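You operate a simulated robot arm through the tools that you are given. There is no shell and no other tool. Be economical: measure what you need, move in short steps, check, and stop when the job is done.

The job below is to be done with a simulated robot arm. You get a single attempt, and the scene is never put back.

Task
Load the rose basket into the small still, start its water, then set the heat to high.
Fine: the dome waits on the cork mat and is back on before the heat. Set down upright: what you pick out.
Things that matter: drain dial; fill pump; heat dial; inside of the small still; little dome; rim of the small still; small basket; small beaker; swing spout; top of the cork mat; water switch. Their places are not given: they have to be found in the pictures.

It is judged by the outcome, as a careful person would: the job done as asked, and still so three seconds after it is handed in. It fails if anything else is knocked over, pushed out of place, dropped, spilled or broken.

Robot
A 7-joint arm with a two-finger parallel gripper, fixed in place. Base frame: the origin is at the foot of the arm, x ahead of it, y to its left, z up; the work surface is at about z = 0.4. Units: cm, degrees, N and s.
With the tool pointing down near the work surface it reaches from about 24 to 62 cm from the base axis. Its first joint turns from -66.0 to 66.0 degrees. Payload 2.6 kg.
Tool frame: the origin (TCP) lies between the finger pads and is the grasp point; the fingertips stand 3 cm ahead of it; z points along the fingers, y is the line along which they close. Largest opening 9.4 cm; finger width 2.8, thickness 1; the body of the gripper, 5 by 9.6 cm, starts 5.5 cm behind the TCP.
Orientation is that of the tool frame in the base frame, as a unit quaternion [x, y, z, w]. With the fingers straight down and closing along the base's y, the tool's x points along the base's -x, its y along +y and its z along -z.

Tools
- The arm moves only by the tool jog_arm. Its argument "increments" is a list that holds one entry, the list of rows, each a list of 7 numbers: the shift along the tool's x, y, z in units of 100 mm (1.0 is 100 mm), then the turn, a rotation vector about the tool's x, y, z in units of 60 degrees (1.0 is 60 degrees), then the opening, from 0 (shut) to 1 (fully open). In form: [[[dx, dy, dz, ax, ay, az, jaw], ...]]. A call has 1 to 8 rows; each row is the pose to reach, as a shift and turn from the pose commanded when the call began, along the tool's axes at that moment. A call with a number of a shift or a turn outside -1 to 1 is refused whole. Rows are played at 5 a second. More than 5 cm and 8.6 degrees between two rows, or a gripper value outside its range, and nothing of the call is played. A pose out of reach is approached as far as the arm can. The call stops where the force on the tool passes 80 N (or 10 N more than at its start, if that is more) or the arm is blocked; 0.2 s more then pass. Each finger travels about 7.2 cm/s and halts on what it meets, pressing with about 34 N; the grip force reading is that of the motor and also rises with nothing between the fingers. The clock runs only during rows and for 0.2 s after the last one: add rows that repeat a pose to give the fingers time. It gives the time, the measured TCP pose, the force on the tool (base axes), the opening and the grip force at its end, in the units of the frame above (readings bear some noise), with the torque about the TCP (base axes, N m) and any sound that the robot's microphone picked up.
- Cameras (640 x 400 px; columns grow to the right, rows downward): "scene" is fixed at [2.66, 42.41, 56.81]; the picture's right is [-0.86, -0.52, 0.00], its down [-0.28, 0.47, -0.84] and it looks along [0.43, -0.72, -0.55] (base axes); focal length 248 px, centre (320, 200). "wrist" rides on the gripper at [7.6, 1.4, -10.2] in the tool frame; the picture's right is [-0.18, 0.98, 0.00], its down [-0.75, -0.14, -0.64] and it looks along [-0.63, -0.12, 0.77] (tool axes); focal length 243 px, centre (320, 200).
- snapshot(camera): a new picture of that camera. It takes no simulated time.
- measure_at(camera, pixels): for up to 12 pixels [column, row] of the newest picture of that camera ("zoom" is the newest enlarged one), the place [x, y, z] in the base frame of the surface seen there, good to about 0.3 cm. It takes no simulated time.
- enlarge(camera, box): a new picture of the part [left, top, right, bottom] of that camera's present view, enlarged. It takes no simulated time.
- job_done(): hands the job in; it is judged then, once.

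Work in short steps. Measure before you move; look again where a grasp or a placing could have gone wrong, and mend it. You have 80 turns and 54 pictures in all, those below and enlarged ones among them. Open the gripper and draw the arm clear of the work before you hand the job in, unless the task says otherwise; then end with one line.

The tools are called as name(argument=value, ...) on one line, values as JSON. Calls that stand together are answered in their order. jog_arm: Moves the arm, as the interface text tells. Its arguments: {"type":"object","properties":{"increments":{"type":"array"}},"required":["increments"]} The other tools are called the same way: snapshot (camera) takes a picture; measure_at (camera, pixels) gives the place of the surface under pixels of a picture; enlarge (camera, box) takes an enlarged picture of a part of a camera's view; job_done () hands the job in.

At the start:

```text
time_s: 0.0
eef_pos: [33.65, 0.35, 44.26]
ee_rot: [0.0, 1.0, 0.001, 0.0]
contact_force: [0.3, -0.4, -0.7]
torque: [0.0, 0.0, 0.0]
gripper_width: 9.39
gripper_force: 0.0
```

scene: 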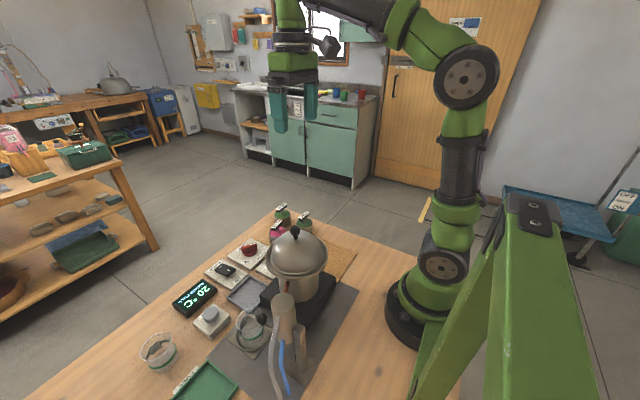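
wrist: 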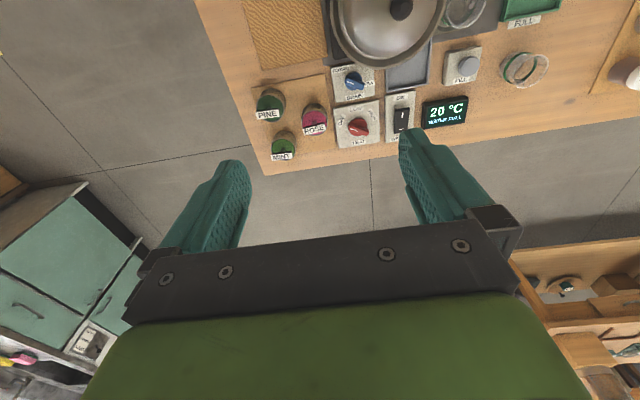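

The wrist view shows the still with its dome, dials, baskets (PINE, ROSE, MINT) and a display. I'll enlarge both views for details.

enlarge(camera="wrist", box=[230, 0, 580, 180])

enlarge(camera="scene", box=[120, 190, 380, 400])

```text
1.83 times, centred on (405, 90) of wrist
```

zoom: 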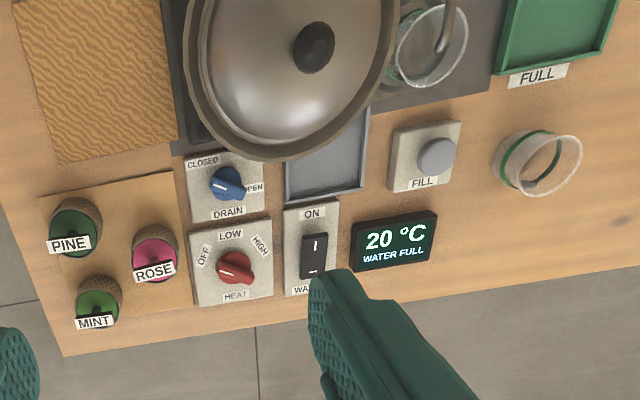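

```text
1.90 times, centred on (250, 295) of scene
```

zoom: 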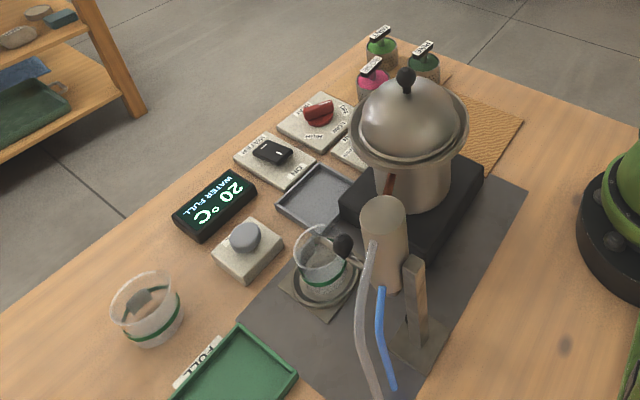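

I'll measure the key points on the wrist picture.

snapshot(camera="wrist")

measure_at(camera="wrist", pixels=[[401, 8], [355, 84], [357, 127], [402, 115], [467, 66], [525, 68], [270, 105], [314, 120], [283, 145], [290, 40], [408, 75], [445, 110]])

measure_at(camera="scene", pixels=[[295, 232], [270, 245], [325, 245], [298, 270], [285, 305], [258, 318], [250, 335], [158, 350], [278, 228], [304, 218], [282, 209], [345, 255]])

```text
49 pictures are left
```

wrist: 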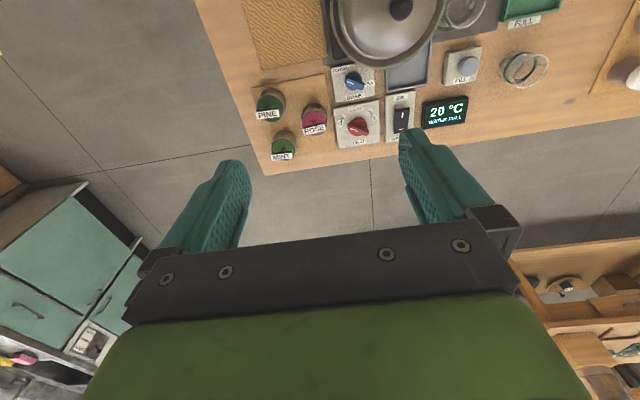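

```text
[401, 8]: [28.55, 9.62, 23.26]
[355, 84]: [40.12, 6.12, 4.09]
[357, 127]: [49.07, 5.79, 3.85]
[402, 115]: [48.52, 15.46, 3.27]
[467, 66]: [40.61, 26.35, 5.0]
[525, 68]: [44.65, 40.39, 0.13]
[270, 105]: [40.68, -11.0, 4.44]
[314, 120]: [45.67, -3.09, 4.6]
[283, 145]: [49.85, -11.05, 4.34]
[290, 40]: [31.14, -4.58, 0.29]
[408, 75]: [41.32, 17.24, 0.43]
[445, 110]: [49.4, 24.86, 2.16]
```

```text
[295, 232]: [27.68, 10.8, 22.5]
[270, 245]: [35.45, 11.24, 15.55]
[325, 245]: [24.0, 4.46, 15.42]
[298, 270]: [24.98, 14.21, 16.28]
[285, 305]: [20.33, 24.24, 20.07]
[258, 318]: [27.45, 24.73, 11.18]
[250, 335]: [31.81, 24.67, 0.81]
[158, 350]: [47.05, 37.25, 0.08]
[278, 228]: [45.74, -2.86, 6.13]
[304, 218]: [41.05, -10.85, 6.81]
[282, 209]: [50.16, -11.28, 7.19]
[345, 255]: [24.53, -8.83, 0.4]
```

Dome knob is near (28.3, 10, 23) and its rim near z 15.5. I'll look closer at the still and dials in the scene view and measure dome and mat.

enlarge(camera="scene", box=[215, 200, 375, 300])

measure_at(camera="zoom", pixels=[[318, 125], [320, 112], [333, 128], [306, 126], [215, 205], [450, 225], [235, 270], [330, 300], [420, 170], [560, 200], [510, 290], [480, 150]])

enlarge(camera="wrist", box=[240, 0, 400, 100])

```text
4.00 times, centred on (295, 250) of scene
```

zoom: 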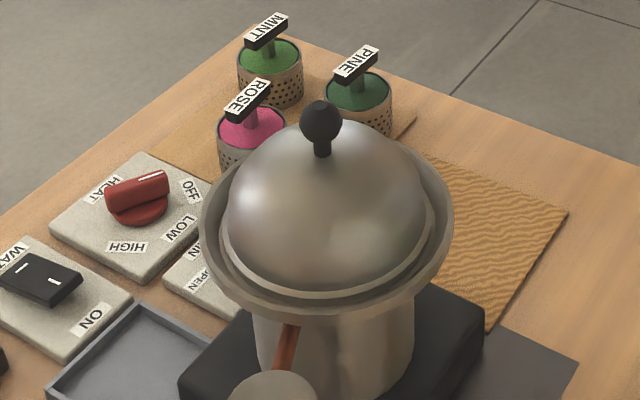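

```text
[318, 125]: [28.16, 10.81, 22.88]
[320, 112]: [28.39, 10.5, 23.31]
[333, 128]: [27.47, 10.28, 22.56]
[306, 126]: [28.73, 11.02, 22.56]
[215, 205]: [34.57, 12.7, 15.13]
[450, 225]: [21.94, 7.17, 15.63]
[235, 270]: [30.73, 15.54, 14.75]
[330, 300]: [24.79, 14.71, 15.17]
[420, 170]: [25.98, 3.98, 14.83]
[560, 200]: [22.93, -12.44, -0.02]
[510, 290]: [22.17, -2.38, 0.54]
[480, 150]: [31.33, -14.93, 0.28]
```

```text
4.00 times, centred on (320, 50) of wrist
```

zoom: 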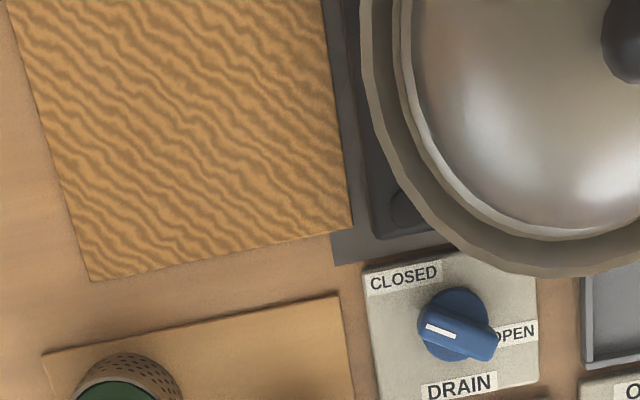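

Pointer marks: heat is at OFF; the drain pointer needs a closer look later. I'll measure the dome around the knob stem, and the mat corners.

measure_at(camera="zoom", pixels=[[350, 230], [90, 280], [40, 110], [610, 60], [600, 45], [320, 8]])

enlarge(camera="scene", box=[255, 215, 335, 265])

measure_at(camera="zoom", pixels=[[325, 145], [322, 170], [322, 195], [365, 180], [275, 180], [325, 83], [280, 125], [368, 125]])

```text
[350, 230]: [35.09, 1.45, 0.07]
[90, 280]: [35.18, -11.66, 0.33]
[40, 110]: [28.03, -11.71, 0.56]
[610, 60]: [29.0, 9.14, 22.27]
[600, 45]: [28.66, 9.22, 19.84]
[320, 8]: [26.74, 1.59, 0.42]
```

```text
8.00 times, centred on (295, 240) of scene
```

zoom: 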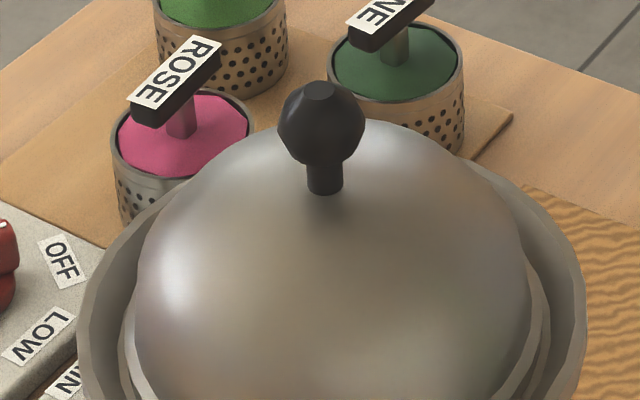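

```text
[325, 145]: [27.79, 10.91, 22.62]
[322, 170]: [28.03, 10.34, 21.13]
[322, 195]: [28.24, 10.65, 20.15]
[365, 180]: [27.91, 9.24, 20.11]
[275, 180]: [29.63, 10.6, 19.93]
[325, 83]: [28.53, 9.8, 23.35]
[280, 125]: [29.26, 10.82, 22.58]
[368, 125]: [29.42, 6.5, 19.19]
```

Knob centre ≈ (28.5, 9.9, 22.4), dome top 20.2; mat centre ≈ (28.5, -5.3). I move above the knob with the gripper open.

jog_arm(increments=[[[0.2, 0.32, 0.3, 0, 0, 0, 1], [0.35, 0.64, 0.6, 0, 0, 0, 1], [0.515, 0.955, 0.95, 0, 0, 0, 1], [0.515, 0.955, 0.95, 0, 0, 0, 1]]])

snapshot(camera="scene")

```text
time_s: 1.0
eef_pos: [28.48, 9.88, 34.78]
ee_rot: [-0.001, 1.0, 0.0, -0.001]
contact_force: [-0.1, 0.0, -0.9]
torque: [0.01, -0.01, 0.01]
gripper_width: 9.38
gripper_force: 0.1
```

```text
45 pictures are left
```

scene: 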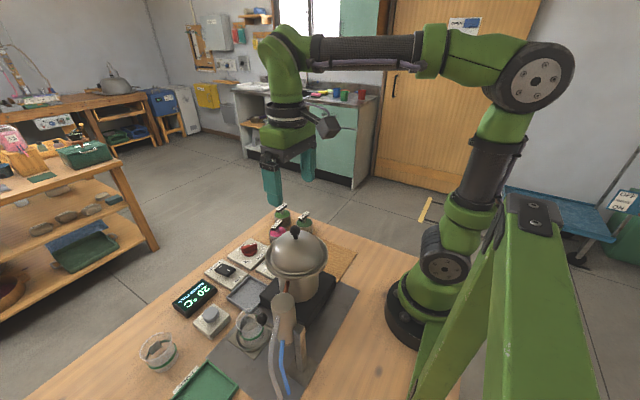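

Aligned; descending toward the knob in two calls.

jog_arm(increments=[[[0, 0, 0.3, 0, 0, 0, 1], [0, 0, 0.6, 0, 0, 0, 0.7], [0, 0, 0.8, 0, 0, 0, 0.6], [0, 0, 0.8, 0, 0, 0, 0.6]]])

enlarge(camera="scene", box=[215, 170, 375, 270])

snapshot(camera="wrist")

```text
time_s: 2.0
eef_pos: [28.44, 9.9, 26.76]
ee_rot: [-0.001, 1.0, 0.0, 0.0]
contact_force: [-0.2, 0.0, -0.4]
torque: [0.04, 0.0, 0.02]
gripper_width: 5.63
gripper_force: 0.2
```

```text
4.00 times, centred on (295, 220) of scene
```

zoom: 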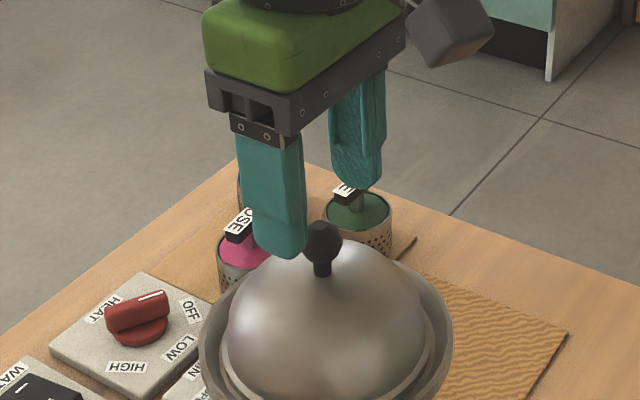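

```text
43 pictures are left
```

wrist: 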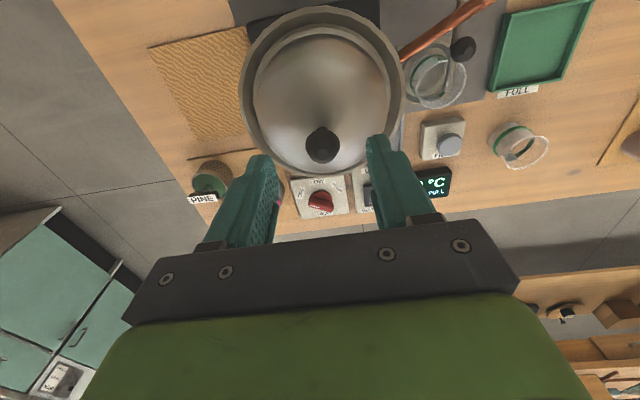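

The knob (322,147) lies midway between the tips. I descend to TCP z≈23.4 and close.

jog_arm(increments=[[[0, 0, 0.2, 0, 0, 0, 0.6], [0, 0, 0.335, 0, 0, 0, 0.6], [0, 0, 0.335, 0, 0, 0, 0.3], [0, 0, 0.335, 0, 0, 0, 0.1], [0, 0, 0.335, 0, 0, 0, 0], [0, 0, 0.335, 0, 0, 0, 0]]])

enlarge(camera="scene", box=[215, 170, 375, 270])

```text
time_s: 3.4
eef_pos: [28.54, 9.8, 23.41]
ee_rot: [0.0, 1.0, 0.001, 0.001]
contact_force: [-0.6, 0.5, -0.1]
torque: [0.02, -0.08, 0.0]
gripper_width: 2.28
gripper_force: 34.0
```

```text
4.00 times, centred on (295, 220) of scene
```

zoom: 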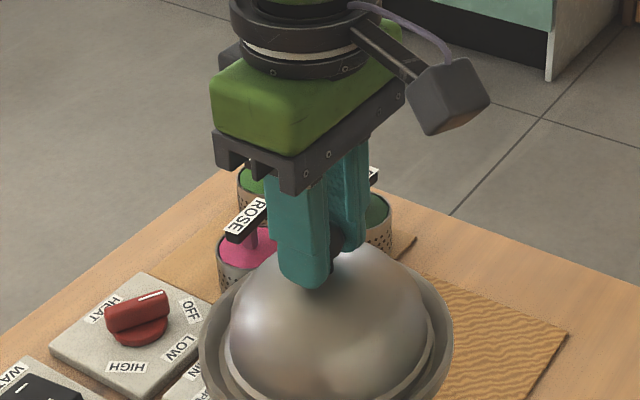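

The grip holds 2.28 cm (the knob). I lift slowly, straight up by 8 cm.

jog_arm(increments=[[[0, 0, -0.05, 0, 0, 0, 0], [0, 0, -0.15, 0, 0, 0, 0], [0, 0, -0.3, 0, 0, 0, 0], [0, 0, -0.5, 0, 0, 0, 0], [0, 0, -0.7, 0, 0, 0, 0], [0, 0, -0.8, 0, 0, 0, 0]]])

snapshot(camera="scene")

```text
time_s: 4.8
eef_pos: [28.49, 10.01, 31.37]
ee_rot: [0.001, 1.0, 0.0, 0.0]
contact_force: [0.0, 0.5, -2.0]
torque: [0.02, 0.01, 0.03]
gripper_width: 2.3
gripper_force: 33.9
```

```text
41 pictures are left
```

scene: 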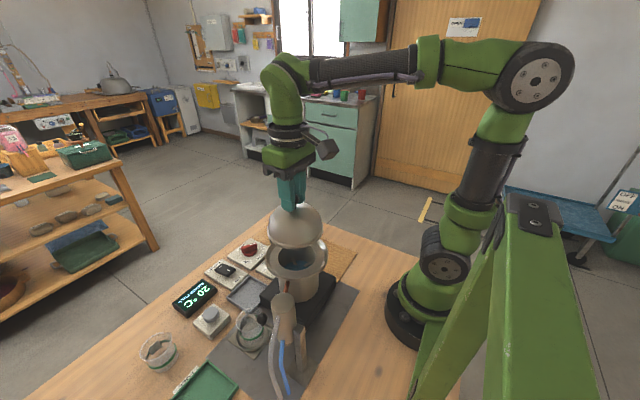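

Dome is lifted. I'll look inside the still and measure the dome's lower edge.

enlarge(camera="scene", box=[235, 190, 355, 300])

measure_at(camera="zoom", pixels=[[300, 200], [250, 185], [380, 190], [320, 300], [320, 330], [260, 310], [380, 310], [330, 285], [320, 380], [200, 310], [400, 225]])

```text
3.64 times, centred on (295, 245) of scene
```

zoom: 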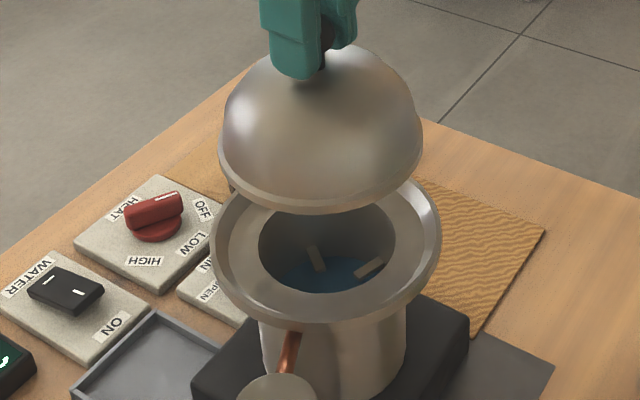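

```text
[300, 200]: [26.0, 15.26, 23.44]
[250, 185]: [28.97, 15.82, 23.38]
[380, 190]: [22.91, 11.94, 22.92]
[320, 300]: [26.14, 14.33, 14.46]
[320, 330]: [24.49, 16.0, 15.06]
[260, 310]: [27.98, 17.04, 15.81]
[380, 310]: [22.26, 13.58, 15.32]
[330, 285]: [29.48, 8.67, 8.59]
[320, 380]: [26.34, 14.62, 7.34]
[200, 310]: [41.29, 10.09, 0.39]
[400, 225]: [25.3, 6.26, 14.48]
```

The still holds only water and support pegs. I carry the dome over to the mat centre (28.5, -5.3).

jog_arm(increments=[[[0, -0.2, 0, 0, 0, 0, 0], [0, -0.45, 0, 0, 0, 0, 0], [0, -0.7, 0, 0, 0, 0, 0], [0, -0.95, 0, 0, 0, 0, 0]]])

jog_arm(increments=[[[0, -0.25, 0, 0, 0, 0, 0], [0, -0.5, 0, 0, 0, 0, 0], [0, -0.58, 0, 0, 0, 0, 0], [0, -0.58, 0.3, 0, 0, 0, 0], [0, -0.58, 0.6, 0, 0, 0, 0], [0, -0.58, 0.9, 0, 0, 0, 0], [0, -0.58, 1.0, 0, 0, 0, 0]]])

snapshot(camera="wrist")

```text
time_s: 5.8
eef_pos: [28.46, 0.35, 31.4]
ee_rot: [0.0, 1.0, 0.0, -0.001]
contact_force: [-0.2, -0.6, -2.4]
torque: [0.0, 0.01, 0.02]
gripper_width: 2.31
gripper_force: 34.1
```

```text
time_s: 7.4
eef_pos: [28.52, -5.41, 21.37]
ee_rot: [0.0, 1.0, 0.0, 0.0]
contact_force: [-0.1, -0.3, -2.2]
torque: [0.01, 0.0, -0.01]
gripper_width: 2.3
gripper_force: 33.3
```

```text
39 pictures are left
```

wrist: 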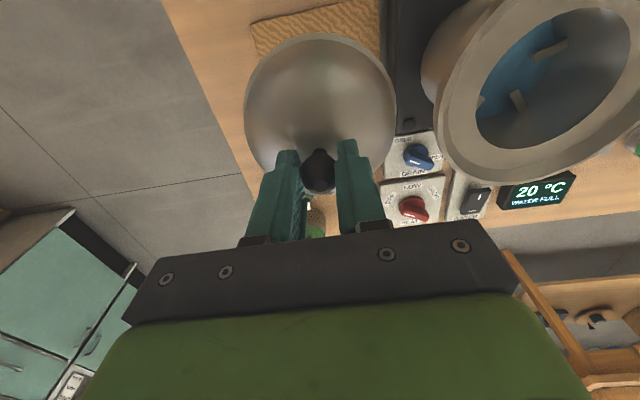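

Clear of the still; lowering to just above the mat.

jog_arm(increments=[[[0, 0, 0.35, 0, 0, 0, 0], [0, 0, 0.7, 0, 0, 0, 0], [0, 0, 1.0, 0, 0, 0, 0], [0, 0, 1.0, 0, 0, 0, 0]]])

enlarge(camera="scene", box=[215, 190, 395, 300])

```text
time_s: 8.4
eef_pos: [28.55, -5.46, 11.22]
ee_rot: [0.001, 1.0, 0.0, -0.001]
contact_force: [0.0, -0.3, -2.6]
torque: [0.01, 0.0, 0.01]
gripper_width: 2.3
gripper_force: 34.3
```

```text
3.56 times, centred on (305, 245) of scene
```

zoom: 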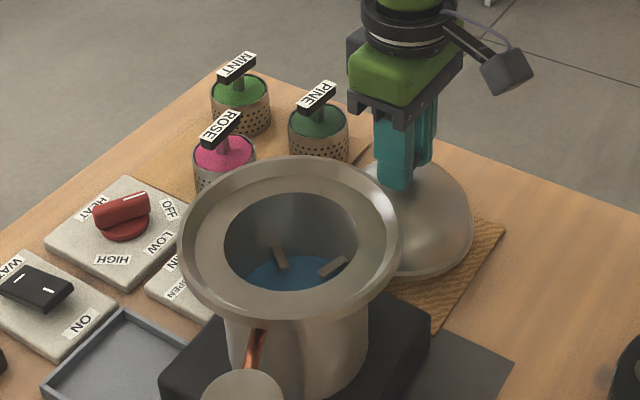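

Dome is over the mat. I lower gently in small steps until contact shows.

jog_arm(increments=[[[0, 0, 0.08, 0, 0, 0, 0], [0, 0, 0.13, 0, 0, 0, 0], [0, 0, 0.16, 0, 0, 0, 0], [0, 0, 0.18, 0, 0, 0, 0]]])

```text
time_s: 9.4
eef_pos: [28.59, -5.41, 9.6]
ee_rot: [0.0, 1.0, 0.001, 0.0]
contact_force: [0.0, -1.5, -2.7]
torque: [0.01, -0.02, -0.02]
gripper_width: 2.27
gripper_force: 34.0
```

No contact yet (force still −2.7). Continuing lower in 0.2 cm steps.

jog_arm(increments=[[[0, 0, 0.02, 0, 0, 0, 0], [0, 0, 0.04, 0, 0, 0, 0], [0, 0, 0.05, 0, 0, 0, 0]]])

```text
time_s: 10.2
eef_pos: [28.65, -5.41, 9.15]
ee_rot: [0.0, 1.0, 0.001, 0.002]
contact_force: [-3.7, 2.3, 23.1]
torque: [-0.01, 0.04, 0.01]
gripper_width: 2.27
gripper_force: 34.6
```

Contact (23 N): the dome is down. I open and rise.

jog_arm(increments=[[[0, 0, -0.02, 0, 0, 0, 0.3], [0, 0, -0.02, 0, 0, 0, 0.55], [0, 0, -0.02, 0, 0, 0, 0.55], [0, 0, -0.3, 0, 0, 0, 0.55], [0, 0, -0.6, 0, 0, 0, 0.6], [0, 0, -0.95, 0, 0, 0, 0.6]]])

enlarge(camera="wrist", box=[200, 0, 640, 250])

enlarge(camera="scene", box=[215, 190, 375, 290])

measure_at(camera="zoom", pixels=[[245, 111], [245, 130], [228, 118], [266, 110], [250, 170], [220, 153], [286, 150], [310, 262], [310, 285], [360, 275], [440, 115]])

```text
time_s: 11.6
eef_pos: [28.4, -5.46, 18.51]
ee_rot: [0.0, 1.0, 0.0, -0.001]
contact_force: [-0.1, 0.0, -0.2]
torque: [-0.01, -0.01, -0.02]
gripper_width: 5.65
gripper_force: 0.1
```

```text
1.45 times, centred on (420, 125) of wrist
```

zoom: 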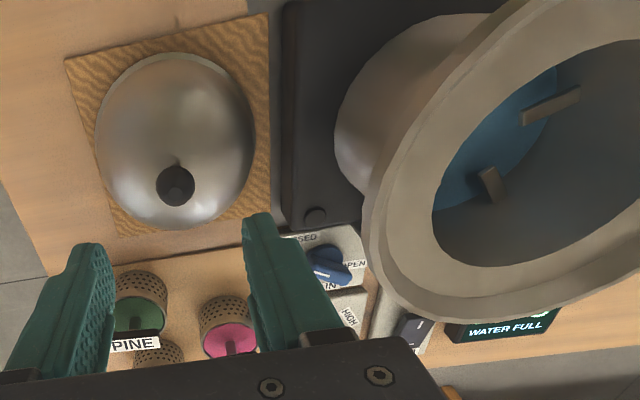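

```text
4.00 times, centred on (295, 240) of scene
```

zoom: 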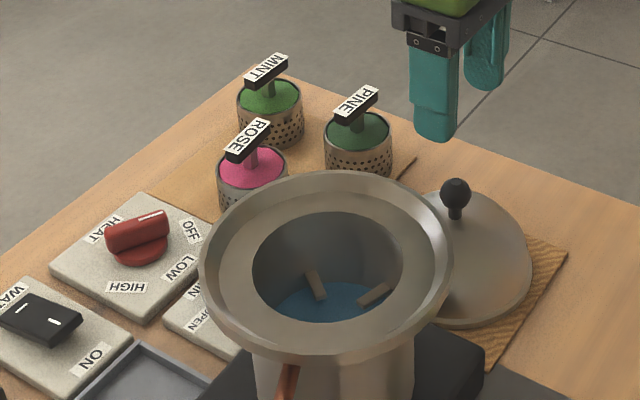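

```text
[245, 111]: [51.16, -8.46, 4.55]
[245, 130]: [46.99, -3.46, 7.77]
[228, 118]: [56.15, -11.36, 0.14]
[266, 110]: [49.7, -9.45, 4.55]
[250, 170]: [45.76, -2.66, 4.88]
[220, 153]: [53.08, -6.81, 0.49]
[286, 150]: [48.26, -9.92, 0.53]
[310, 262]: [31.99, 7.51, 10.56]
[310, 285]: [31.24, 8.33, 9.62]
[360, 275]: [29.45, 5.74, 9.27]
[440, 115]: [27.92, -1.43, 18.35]
```

Dome stands on the mat. Now a closer view of the rose basket to find handle axis.

enlarge(camera="scene", box=[255, 200, 319, 240])

measure_at(camera="zoom", pixels=[[135, 205], [188, 92], [162, 150], [205, 150], [220, 110], [180, 235], [225, 185], [190, 195], [245, 230], [105, 240], [150, 310], [285, 300]])

```text
10.00 times, centred on (287, 220) of scene
```

zoom: 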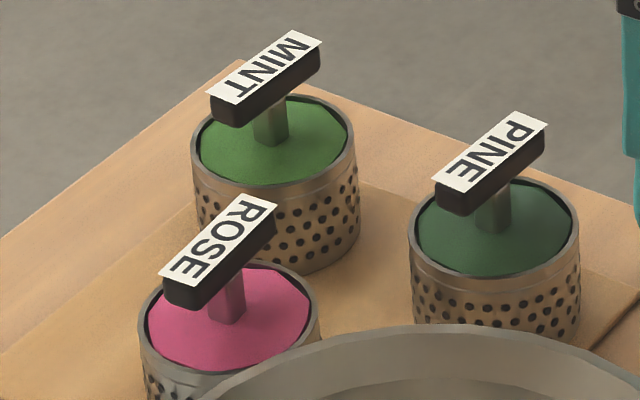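

```text
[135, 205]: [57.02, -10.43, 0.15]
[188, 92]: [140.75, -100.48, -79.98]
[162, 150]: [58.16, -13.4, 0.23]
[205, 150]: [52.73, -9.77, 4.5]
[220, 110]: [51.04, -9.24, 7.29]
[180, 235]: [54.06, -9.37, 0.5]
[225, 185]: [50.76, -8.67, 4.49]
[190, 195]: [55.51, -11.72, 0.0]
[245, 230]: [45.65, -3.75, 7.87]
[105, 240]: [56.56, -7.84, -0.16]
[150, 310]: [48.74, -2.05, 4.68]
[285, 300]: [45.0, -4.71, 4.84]
```

Measuring the rose handle's ends and the basket's rim.

measure_at(camera="zoom", pixels=[[170, 272], [205, 282], [235, 198], [270, 208], [220, 240], [190, 297], [262, 230], [143, 315], [316, 300], [235, 268], [180, 368], [230, 315]])

```text
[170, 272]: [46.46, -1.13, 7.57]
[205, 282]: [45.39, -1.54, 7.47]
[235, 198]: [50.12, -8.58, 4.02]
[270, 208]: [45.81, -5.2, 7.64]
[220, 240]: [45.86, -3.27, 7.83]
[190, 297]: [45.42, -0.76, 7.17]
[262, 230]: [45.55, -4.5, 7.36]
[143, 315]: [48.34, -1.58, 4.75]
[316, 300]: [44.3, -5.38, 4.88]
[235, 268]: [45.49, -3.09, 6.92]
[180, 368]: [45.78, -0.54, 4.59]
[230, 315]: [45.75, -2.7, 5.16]
```

Bar runs along y: centre (46.0, -3.1), z 6.9–7.8. I'll go over it while turning the tool −90° so the fingers close along x; first half now.

jog_arm(increments=[[[-0.15, 0.02, -0.05, 0, 0, -0.125, 0.6], [-0.29, 0.04, -0.1, 0, 0, -0.25, 0.6], [-0.44, 0.06, -0.15, 0, 0, -0.375, 0.6], [-0.59, 0.08, -0.15, 0, 0, -0.5, 0.6], [-0.73, 0.1, -0.15, 0, 0, -0.625, 0.6], [-0.88, 0.12, -0.15, 0, 0, -0.75, 0.6]]])

jog_arm(increments=[[[-0.12, -0.09, 0, 0, 0, -0.125, 0.6], [-0.24, -0.18, 0, 0, 0, -0.25, 0.6], [-0.35, -0.27, 0, 0, 0, -0.375, 0.6], [-0.47, -0.36, 0, 0, 0, -0.5, 0.6], [-0.59, -0.45, 0, 0, 0, -0.625, 0.6], [-0.707, -0.537, 0, 0, 0, -0.75, 0.6], [-0.707, -0.537, 0, 0, 0, -0.75, 0.6]]])

snapshot(camera="wrist")

```text
time_s: 13.0
eef_pos: [37.29, -4.23, 20.17]
ee_rot: [-0.384, 0.924, 0.001, 0.0]
contact_force: [0.3, -0.6, 0.1]
torque: [0.03, -0.02, 0.0]
gripper_width: 5.64
gripper_force: 0.0
```

```text
time_s: 14.6
eef_pos: [46.35, -3.16, 20.22]
ee_rot: [0.708, -0.706, 0.0, 0.0]
contact_force: [-0.5, 0.4, -0.4]
torque: [-0.01, -0.01, -0.02]
gripper_width: 5.64
gripper_force: 0.3
```

```text
34 pictures are left
```

wrist: 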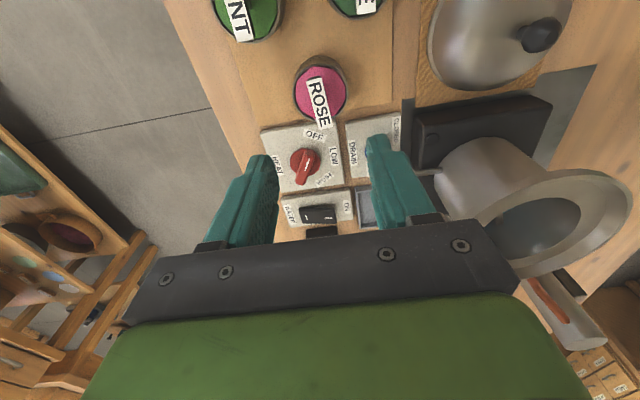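

The ROSE handle is at (320,100) in the wrist view. Measuring its edges and the dials.

enlarge(camera="wrist", box=[250, 40, 410, 240])

measure_at(camera="wrist", pixels=[[309, 82], [328, 80], [314, 125], [330, 122], [320, 100], [305, 165], [306, 150], [322, 213], [325, 180], [315, 135], [295, 105], [345, 100]])

```text
2.00 times, centred on (330, 140) of wrist
```

zoom: 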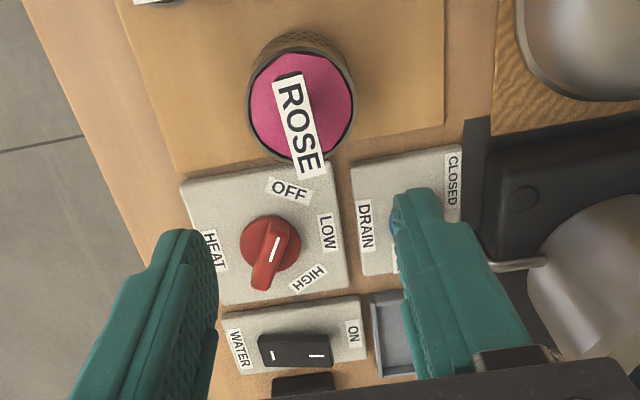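

```text
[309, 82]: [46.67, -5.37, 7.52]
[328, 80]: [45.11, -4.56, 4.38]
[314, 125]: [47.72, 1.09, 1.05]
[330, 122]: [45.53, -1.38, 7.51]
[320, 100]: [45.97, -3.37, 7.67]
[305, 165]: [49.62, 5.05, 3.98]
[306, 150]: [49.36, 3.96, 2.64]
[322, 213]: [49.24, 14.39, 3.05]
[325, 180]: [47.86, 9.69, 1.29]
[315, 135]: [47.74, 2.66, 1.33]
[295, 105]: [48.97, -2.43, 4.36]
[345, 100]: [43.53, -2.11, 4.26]
```

Bar centre ≈ (46.0, -3.2). I descend most of the way, then check.

jog_arm(increments=[[[0.005, 0.035, 0.3, 0, 0, 0, 0.5], [0.005, 0.035, 0.6, 0, 0, 0, 0.5], [0.005, 0.035, 0.9, 0, 0, 0, 0.5], [0.005, 0.035, 0.9, 0, 0, 0, 0.5]]])

enlarge(camera="scene", box=[235, 180, 331, 240])

snapshot(camera="wrist")

```text
time_s: 15.6
eef_pos: [46.08, -3.18, 10.93]
ee_rot: [0.708, -0.707, 0.0, 0.0]
contact_force: [0.1, -0.6, 0.2]
torque: [-0.01, 0.01, 0.01]
gripper_width: 4.7
gripper_force: 0.1
```

```text
6.67 times, centred on (283, 210) of scene
```

zoom: 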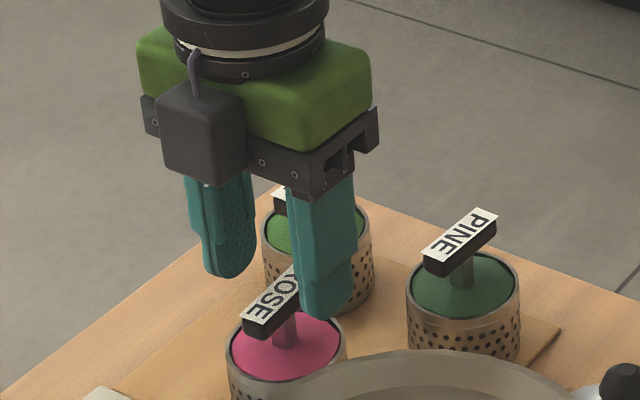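

```text
31 pictures are left
```

wrist: 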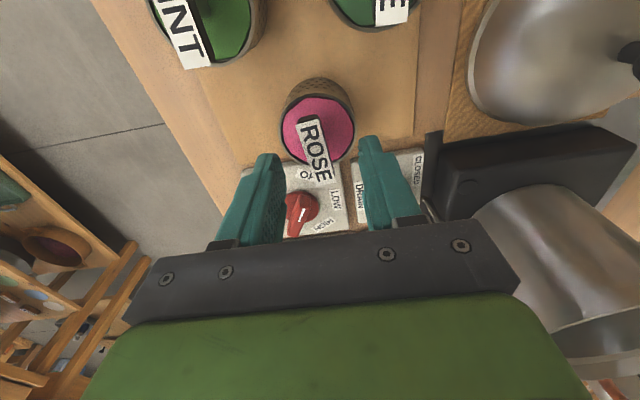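

Bar is between the tips. Lowering to TCP z≈8.4 and closing.

jog_arm(increments=[[[0, 0, 0.13, 0, 0, 0, 0.5], [0, 0, 0.255, 0, 0, 0, 0.5], [0, 0, 0.255, 0, 0, 0, 0.3], [0, 0, 0.255, 0, 0, 0, 0.1], [0, 0, 0.255, 0, 0, 0, 0], [0, 0, 0.255, 0, 0, 0, 0]]])

```text
time_s: 17.0
eef_pos: [45.87, -3.1, 8.42]
ee_rot: [0.707, -0.707, 0.0, 0.001]
contact_force: [0.6, 0.5, -0.7]
torque: [0.0, 0.01, -0.01]
gripper_width: 1.29
gripper_force: 34.8
```

Bar gripped (1.29 cm). Lifting straight up slowly and checking.

jog_arm(increments=[[[0, 0, -0.05, 0, 0, 0, 0], [0, 0, -0.2, 0, 0, 0, 0], [0, 0, -0.5, 0, 0, 0, 0], [0, 0, -0.75, 0, 0, 0, 0], [0, 0, -1.0, 0, 0, 0, 0]]])

jog_arm(increments=[[[0, 0, -0.3, 0, 0, 0, 0], [0, 0, -0.6, 0, 0, 0, 0], [0, 0, -0.9, 0, 0, 0, 0]]])

enlarge(camera="scene", box=[215, 130, 375, 270])

enlarge(camera="wrist", box=[240, 60, 560, 260])

```text
time_s: 18.2
eef_pos: [45.73, -3.26, 18.62]
ee_rot: [-0.707, 0.707, 0.0, -0.001]
contact_force: [0.7, -0.9, -2.0]
torque: [-0.01, 0.01, -0.02]
gripper_width: 1.32
gripper_force: 34.0
```

```text
time_s: 19.0
eef_pos: [45.77, -3.23, 27.75]
ee_rot: [-0.707, 0.708, 0.0, -0.001]
contact_force: [-0.4, 0.7, -0.9]
torque: [-0.01, 0.02, 0.02]
gripper_width: 1.31
gripper_force: 34.0
```

```text
2.86 times, centred on (295, 200) of scene
```

zoom: 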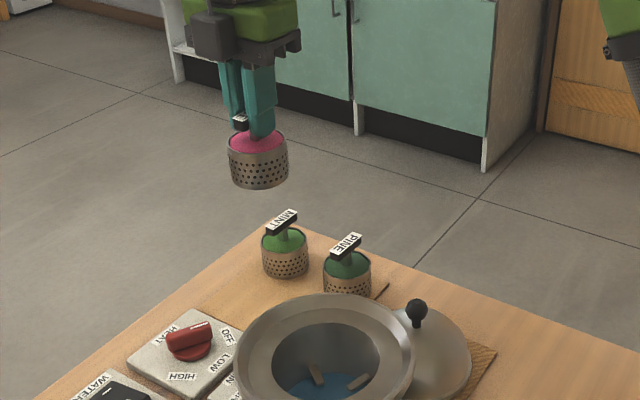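

```text
2.00 times, centred on (400, 160) of wrist
```

zoom: 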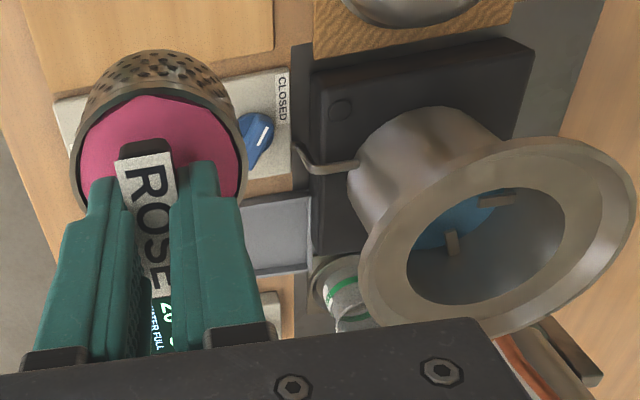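

Basket hangs straight and drain points to CLOSED. I measure the still's opening edge from the wrist zoom.

measure_at(camera="zoom", pixels=[[402, 268], [568, 232], [500, 183], [470, 308], [430, 215], [545, 285], [355, 250], [625, 190], [450, 245], [497, 200], [200, 80], [90, 120]])

```text
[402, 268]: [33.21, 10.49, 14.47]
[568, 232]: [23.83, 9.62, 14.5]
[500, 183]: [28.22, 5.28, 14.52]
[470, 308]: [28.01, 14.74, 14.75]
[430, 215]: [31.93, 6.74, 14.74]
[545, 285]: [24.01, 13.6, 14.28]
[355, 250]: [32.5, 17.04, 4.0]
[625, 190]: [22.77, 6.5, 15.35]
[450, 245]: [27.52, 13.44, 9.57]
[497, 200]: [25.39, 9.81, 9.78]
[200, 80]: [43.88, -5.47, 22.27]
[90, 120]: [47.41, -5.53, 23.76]
```

Opening centre ≈ (28.45, 9.95) with edge radius ≈ 4.6, rim top 15.8. I carry the basket over (its bottom at z≈19.8).

jog_arm(increments=[[[-0.2, 0.26, 0, 0, 0, 0, 0], [-0.43, 0.57, 0, 0, 0, 0, 0], [-0.657, 0.866, 0, 0, 0, 0, 0], [-0.657, 0.866, 0, 0, 0, 0, 0]]])

jog_arm(increments=[[[-0.22, 0.29, 0, 0, 0, 0, 0], [-0.43, 0.57, 0, 0, 0, 0, 0], [-0.6, 0.78, 0, 0, 0, 0, 0], [-0.657, 0.866, 0, 0, 0, 0, 0], [-0.657, 0.866, 0, 0, 0, 0, 0]]])

enlarge(camera="wrist", box=[200, 40, 440, 230])

enlarge(camera="scene", box=[225, 170, 365, 300])

```text
time_s: 20.0
eef_pos: [37.28, 3.48, 27.44]
ee_rot: [0.707, -0.707, 0.001, 0.0]
contact_force: [0.5, 0.2, -1.4]
torque: [0.01, 0.0, -0.02]
gripper_width: 1.32
gripper_force: 34.1
```

```text
time_s: 21.2
eef_pos: [28.49, 9.96, 27.43]
ee_rot: [0.707, -0.707, 0.0, 0.0]
contact_force: [-0.3, -0.8, -0.5]
torque: [0.03, 0.01, 0.01]
gripper_width: 1.3
gripper_force: 33.9
```

```text
2.11 times, centred on (320, 135) of wrist
```

zoom: 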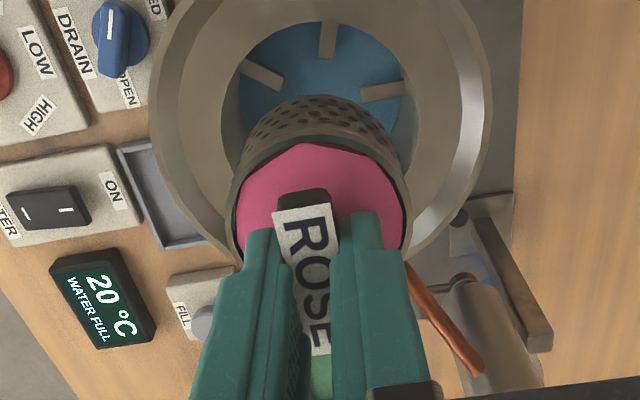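

```text
3.08 times, centred on (295, 235) of scene
```

zoom: 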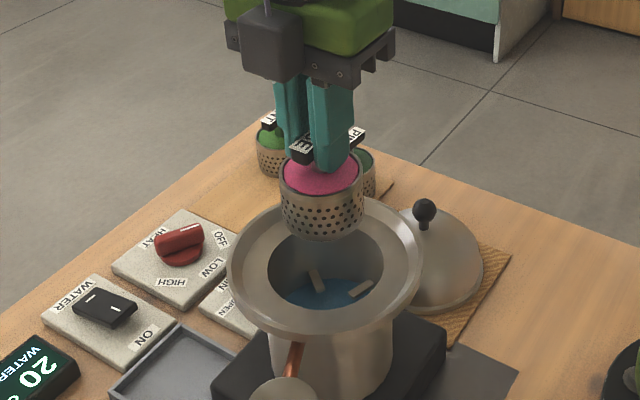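

Measuring the hanging basket's rim for centring.

measure_at(camera="zoom", pixels=[[283, 182], [361, 178], [322, 208], [305, 202], [345, 200], [283, 205], [363, 202], [322, 235], [275, 270], [380, 260], [322, 305]])

```text
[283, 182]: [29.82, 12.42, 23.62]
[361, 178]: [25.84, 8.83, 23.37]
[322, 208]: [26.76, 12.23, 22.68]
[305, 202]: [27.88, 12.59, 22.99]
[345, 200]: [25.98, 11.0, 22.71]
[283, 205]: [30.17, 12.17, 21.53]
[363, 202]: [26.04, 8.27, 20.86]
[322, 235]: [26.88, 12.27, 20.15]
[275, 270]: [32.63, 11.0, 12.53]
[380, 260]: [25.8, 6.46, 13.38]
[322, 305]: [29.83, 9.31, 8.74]
```

Basket is centred within ~0.2 cm and clearance is ~1.8 cm. Lowering to just above the pegs.

jog_arm(increments=[[[0, 0, 0.2, 0, 0, 0, 0], [0, 0, 0.4, 0, 0, 0, 0], [0, 0, 0.6, 0, 0, 0, 0], [0, 0, 0.75, 0, 0, 0, 0], [0, 0, 0.87, 0, 0, 0, 0], [0, 0, 0.87, 0, 0, 0, 0]]])

jog_arm(increments=[[[0, 0, 0.03, 0, 0, 0, 0], [0, 0, 0.05, 0, 0, 0, 0], [0, 0, 0.07, 0, 0, 0, 0]]])

```text
time_s: 22.6
eef_pos: [28.43, 10.05, 18.62]
ee_rot: [-0.707, 0.707, -0.001, 0.0]
contact_force: [0.0, 0.5, -1.1]
torque: [0.01, 0.02, 0.0]
gripper_width: 1.31
gripper_force: 33.6
```

```text
time_s: 23.4
eef_pos: [28.51, 10.01, 18.04]
ee_rot: [0.708, -0.707, 0.0, 0.0]
contact_force: [-0.1, 0.6, -1.5]
torque: [-0.02, -0.01, 0.01]
gripper_width: 1.31
gripper_force: 34.2
```

No contact yet; continuing in small steps.

jog_arm(increments=[[[0, 0, 0.02, 0, 0, 0, 0], [0, 0, 0.035, 0, 0, 0, 0], [0, 0, 0.05, 0, 0, 0, 0]]])

```text
time_s: 24.2
eef_pos: [28.63, 10.06, 17.78]
ee_rot: [-0.707, 0.707, -0.001, 0.001]
contact_force: [-3.4, -1.6, 9.9]
torque: [-0.33, 0.1, -0.06]
gripper_width: 1.33
gripper_force: 33.7
```

Contact near the predicted 17.7. Checking visually.

enlarge(camera="scene", box=[245, 200, 345, 280])

```text
5.00 times, centred on (295, 240) of scene
```

zoom: 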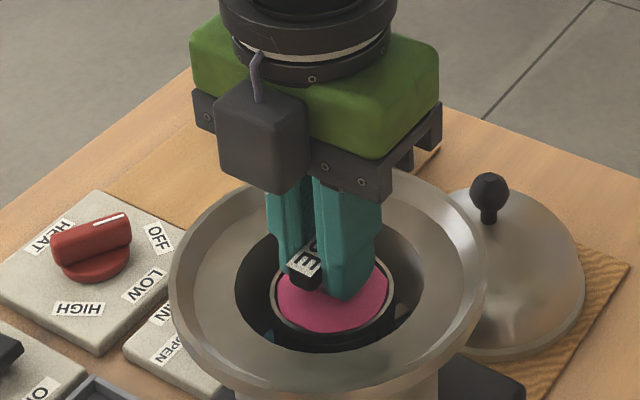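

Basket sits level on the pegs. Releasing with a small opening and rising.

jog_arm(increments=[[[0, 0, -0.02, 0, 0, 0, 0.15], [0, 0, -0.02, 0, 0, 0, 0.35], [0, 0, -0.02, 0, 0, 0, 0.35], [0, 0, -0.15, 0, 0, 0, 0.35], [0, 0, -0.4, 0, 0, 0, 0.35], [0, 0, -0.7, 0, 0, 0, 0.35], [0, 0, -0.95, 0, 0, 0, 0.35]]])

enlarge(camera="scene", box=[215, 190, 375, 300])

measure_at(camera="zoom", pixels=[[459, 162], [460, 150], [474, 163], [444, 163], [300, 180], [320, 205], [110, 210], [85, 295], [70, 275], [100, 305], [25, 300], [165, 215]])

```text
time_s: 25.8
eef_pos: [28.25, 9.96, 27.13]
ee_rot: [-0.707, 0.707, 0.0, 0.0]
contact_force: [0.6, -0.3, 0.6]
torque: [0.0, -0.03, -0.04]
gripper_width: 3.29
gripper_force: 0.0
```

```text
3.64 times, centred on (295, 245) of scene
```

zoom: 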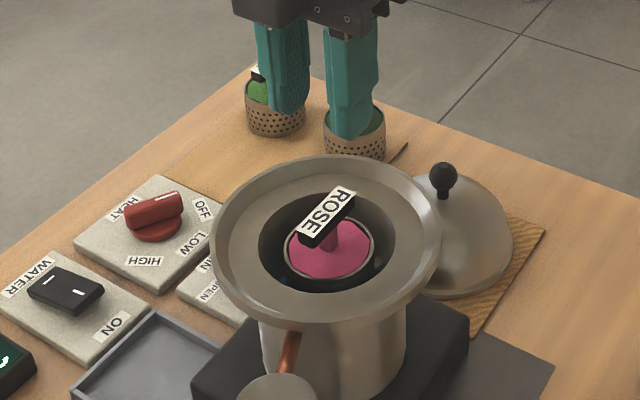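

```text
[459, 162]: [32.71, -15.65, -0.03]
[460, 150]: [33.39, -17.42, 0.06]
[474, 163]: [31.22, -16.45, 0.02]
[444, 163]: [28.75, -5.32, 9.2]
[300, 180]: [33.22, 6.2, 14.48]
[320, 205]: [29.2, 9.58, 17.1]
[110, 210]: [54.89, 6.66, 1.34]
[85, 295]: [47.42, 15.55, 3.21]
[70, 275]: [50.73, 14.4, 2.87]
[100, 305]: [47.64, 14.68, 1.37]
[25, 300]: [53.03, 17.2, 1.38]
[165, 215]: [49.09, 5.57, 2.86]
```

Rose basket is loaded. Next, back to the dome knob at (28.6, -5.4): traverse high, then descend.

jog_arm(increments=[[[0.3, -0.01, 0, 0, 0, 0, 0.5], [0.6, -0.02, 0, 0, 0, 0, 0.6], [0.9, -0.03, 0, 0, 0, 0, 0.6]]])

jog_arm(increments=[[[0.3, 0, 0, 0, 0, 0, 0.6], [0.63, 0, 0, 0, 0, 0, 0.6], [0.63, 0, 0.3, 0, 0, 0, 0.6], [0.63, 0, 0.6, 0, 0, 0, 0.6], [0.63, 0, 0.9, 0, 0, 0, 0.6], [0.63, 0, 1.0, 0, 0, 0, 0.6]]])

snapshot(camera="wrist")

```text
time_s: 26.6
eef_pos: [28.73, 1.09, 27.2]
ee_rot: [0.708, -0.707, 0.0, -0.001]
contact_force: [0.6, 0.0, -0.7]
torque: [0.02, 0.01, 0.02]
gripper_width: 5.63
gripper_force: 0.0
```

```text
time_s: 28.0
eef_pos: [28.9, -5.31, 17.13]
ee_rot: [-0.707, 0.707, -0.001, 0.0]
contact_force: [-0.2, 0.2, 0.1]
torque: [0.03, 0.05, 0.0]
gripper_width: 5.64
gripper_force: 0.1
```

```text
24 pictures are left
```

wrist: 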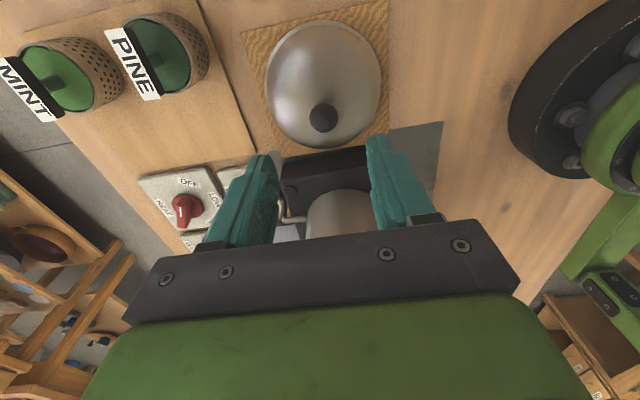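

Measuring the knob before the final descent.

measure_at(camera="wrist", pixels=[[324, 118], [313, 116], [335, 118], [324, 108]])

```text
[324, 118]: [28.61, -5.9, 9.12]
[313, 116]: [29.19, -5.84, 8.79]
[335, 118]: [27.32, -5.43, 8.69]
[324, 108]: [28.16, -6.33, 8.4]
```

Knob centre ≈ (28.5, -5.4). Descend with a 0.3 cm correction and grip.

jog_arm(increments=[[[0.005, 0.03, 0.3, 0, 0, 0, 0.5], [0.005, 0.03, 0.6, 0, 0, 0, 0.5], [0.005, 0.03, 0.785, 0, 0, 0, 0.5], [0.005, 0.03, 0.785, 0, 0, 0, 0.2], [0.005, 0.03, 0.785, 0, 0, 0, 0], [0.005, 0.03, 0.785, 0, 0, 0, 0]]])

jog_arm(increments=[[[0, 0, -0.05, 0, 0, 0, 0], [0, 0, -0.2, 0, 0, 0, 0], [0, 0, -0.45, 0, 0, 0, 0], [0, 0, -0.7, 0, 0, 0, 0], [0, 0, -1.0, 0, 0, 0, 0]]])

jog_arm(increments=[[[0, 0, -0.3, 0, 0, 0, 0], [0, 0, -0.6, 0, 0, 0, 0], [0, 0, -0.9, 0, 0, 0, 0], [0, 0, -1.0, 0, 0, 0, 0], [0, 0, -1.0, 0, 0, 0, 0]]])

enlarge(camera="scene", box=[215, 120, 395, 300])

```text
time_s: 29.4
eef_pos: [28.48, -5.35, 9.21]
ee_rot: [0.707, -0.707, 0.001, 0.0]
contact_force: [-0.5, 0.3, -0.2]
torque: [0.01, -0.01, 0.04]
gripper_width: 2.27
gripper_force: 34.2
```

```text
time_s: 30.6
eef_pos: [28.45, -5.13, 19.3]
ee_rot: [0.707, -0.707, -0.001, -0.001]
contact_force: [-0.2, 0.1, -1.8]
torque: [-0.03, 0.02, 0.01]
gripper_width: 2.27
gripper_force: 34.2
```

```text
time_s: 31.8
eef_pos: [28.56, -5.38, 29.33]
ee_rot: [0.707, -0.707, 0.0, 0.0]
contact_force: [-0.8, -1.0, -2.5]
torque: [0.0, 0.02, 0.02]
gripper_width: 2.3
gripper_force: 34.3
```

```text
2.22 times, centred on (305, 210) of scene
```

zoom: 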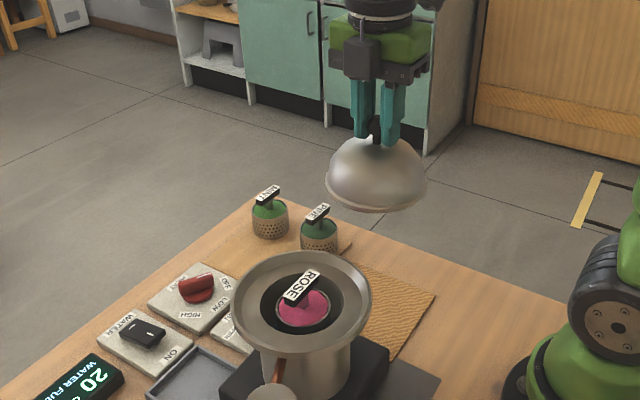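

Dome held and level, bottom at z≈20.4, above the handle (17.2). Carrying it over the still and lowering.

jog_arm(increments=[[[-0.25, 0, 0, 0, 0, 0, 0], [-0.5, 0, 0, 0, 0, 0, 0], [-0.75, 0, 0, 0, 0, 0, 0], [-0.95, 0, 0, 0, 0, 0, 0]]])

jog_arm(increments=[[[-0.25, 0, 0, 0, 0, 0, 0], [-0.5, 0, 0, 0, 0, 0, 0], [-0.575, 0, 0, 0, 0, 0, 0], [-0.575, 0, 0, 0, 0, 0, 0]]])

enlarge(camera="scene", box=[215, 160, 375, 300])

```text
time_s: 32.8
eef_pos: [28.39, 4.19, 29.19]
ee_rot: [0.708, -0.707, -0.001, 0.0]
contact_force: [-0.8, 0.5, -2.6]
torque: [-0.01, 0.03, -0.03]
gripper_width: 2.29
gripper_force: 34.2
```

```text
time_s: 33.8
eef_pos: [28.45, 10.04, 29.23]
ee_rot: [0.707, -0.707, 0.0, 0.0]
contact_force: [-0.2, -0.5, -2.6]
torque: [-0.01, 0.02, -0.01]
gripper_width: 2.3
gripper_force: 34.7
```

```text
2.86 times, centred on (295, 230) of scene
```

zoom: 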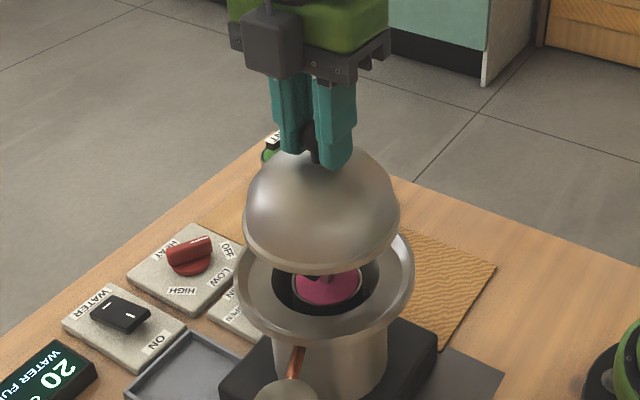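

Dome is aligned over the rim. Lowering to just above the seat, then gently.

jog_arm(increments=[[[0.01, 0, 0.2, 0, 0, 0, 0], [0.01, 0, 0.4, 0, 0, 0, 0], [0.01, 0, 0.5, 0, 0, 0, 0], [0.01, 0, 0.5, 0, 0, 0, 0]]])

jog_arm(increments=[[[0, 0, 0.03, 0, 0, 0, 0], [0, 0, 0.05, 0, 0, 0, 0], [0, 0, 0.07, 0, 0, 0, 0]]])

```text
time_s: 34.8
eef_pos: [28.63, 9.97, 24.33]
ee_rot: [-0.707, 0.707, 0.0, 0.0]
contact_force: [-0.8, -0.2, -2.5]
torque: [-0.01, 0.0, -0.03]
gripper_width: 2.27
gripper_force: 34.0
```

```text
time_s: 35.6
eef_pos: [28.55, 9.92, 23.6]
ee_rot: [-0.707, 0.707, 0.0, 0.0]
contact_force: [-0.6, -0.6, -2.8]
torque: [0.0, -0.02, -0.01]
gripper_width: 2.29
gripper_force: 34.0
```

Still free; a few more millimetres.

jog_arm(increments=[[[0, 0, 0.015, 0, 0, 0, 0], [0, 0, 0.03, 0, 0, 0, 0], [0, 0, 0.035, 0, 0, 0, 0]]])

enlarge(camera="scene", box=[215, 180, 375, 280])

```text
time_s: 36.4
eef_pos: [28.56, 9.97, 23.27]
ee_rot: [0.708, -0.706, 0.0, 0.0]
contact_force: [0.1, 0.0, -0.4]
torque: [-0.09, 0.03, 0.02]
gripper_width: 2.31
gripper_force: 34.3
```

```text
4.00 times, centred on (295, 230) of scene
```

zoom: 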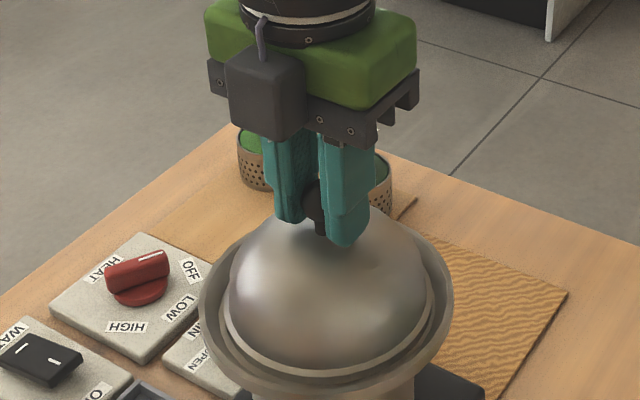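

The dome just touches its seat and looks level. Release and rise.

jog_arm(increments=[[[0, 0, 0.01, 0, 0, 0, 0], [0, 0, 0.005, 0, 0, 0, 0.3], [0, 0, 0.0, 0, 0, 0, 0.55], [0, 0, 0, 0, 0, 0, 0.55], [0, 0, -0.3, 0, 0, 0, 0.55], [0, 0, -0.65, 0, 0, 0, 0.55]]])

enlarge(camera="scene", box=[165, 200, 375, 320])

measure_at(camera="zoom", pixels=[[185, 214], [172, 206], [198, 218], [160, 200], [262, 150], [237, 158], [295, 172], [288, 188], [265, 195], [185, 243], [150, 205], [215, 218]])

```text
time_s: 37.8
eef_pos: [28.57, 9.9, 29.83]
ee_rot: [-0.707, 0.708, 0.001, 0.0]
contact_force: [0.3, -0.8, 0.0]
torque: [0.0, 0.02, -0.02]
gripper_width: 5.16
gripper_force: 0.1
```

```text
3.05 times, centred on (270, 260) of scene
```

zoom: 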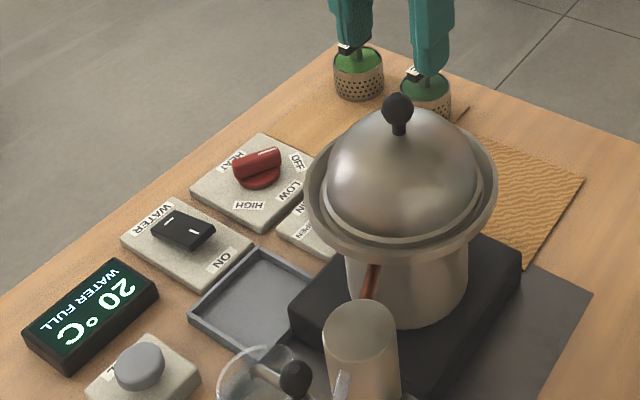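

```text
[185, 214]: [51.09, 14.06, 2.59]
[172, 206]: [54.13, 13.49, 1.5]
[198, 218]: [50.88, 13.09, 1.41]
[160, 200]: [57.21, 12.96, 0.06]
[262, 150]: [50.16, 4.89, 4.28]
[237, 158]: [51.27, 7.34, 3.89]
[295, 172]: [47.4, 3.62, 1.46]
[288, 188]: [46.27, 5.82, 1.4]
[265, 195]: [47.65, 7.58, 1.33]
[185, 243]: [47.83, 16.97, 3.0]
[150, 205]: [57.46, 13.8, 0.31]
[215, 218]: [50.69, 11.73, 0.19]
```

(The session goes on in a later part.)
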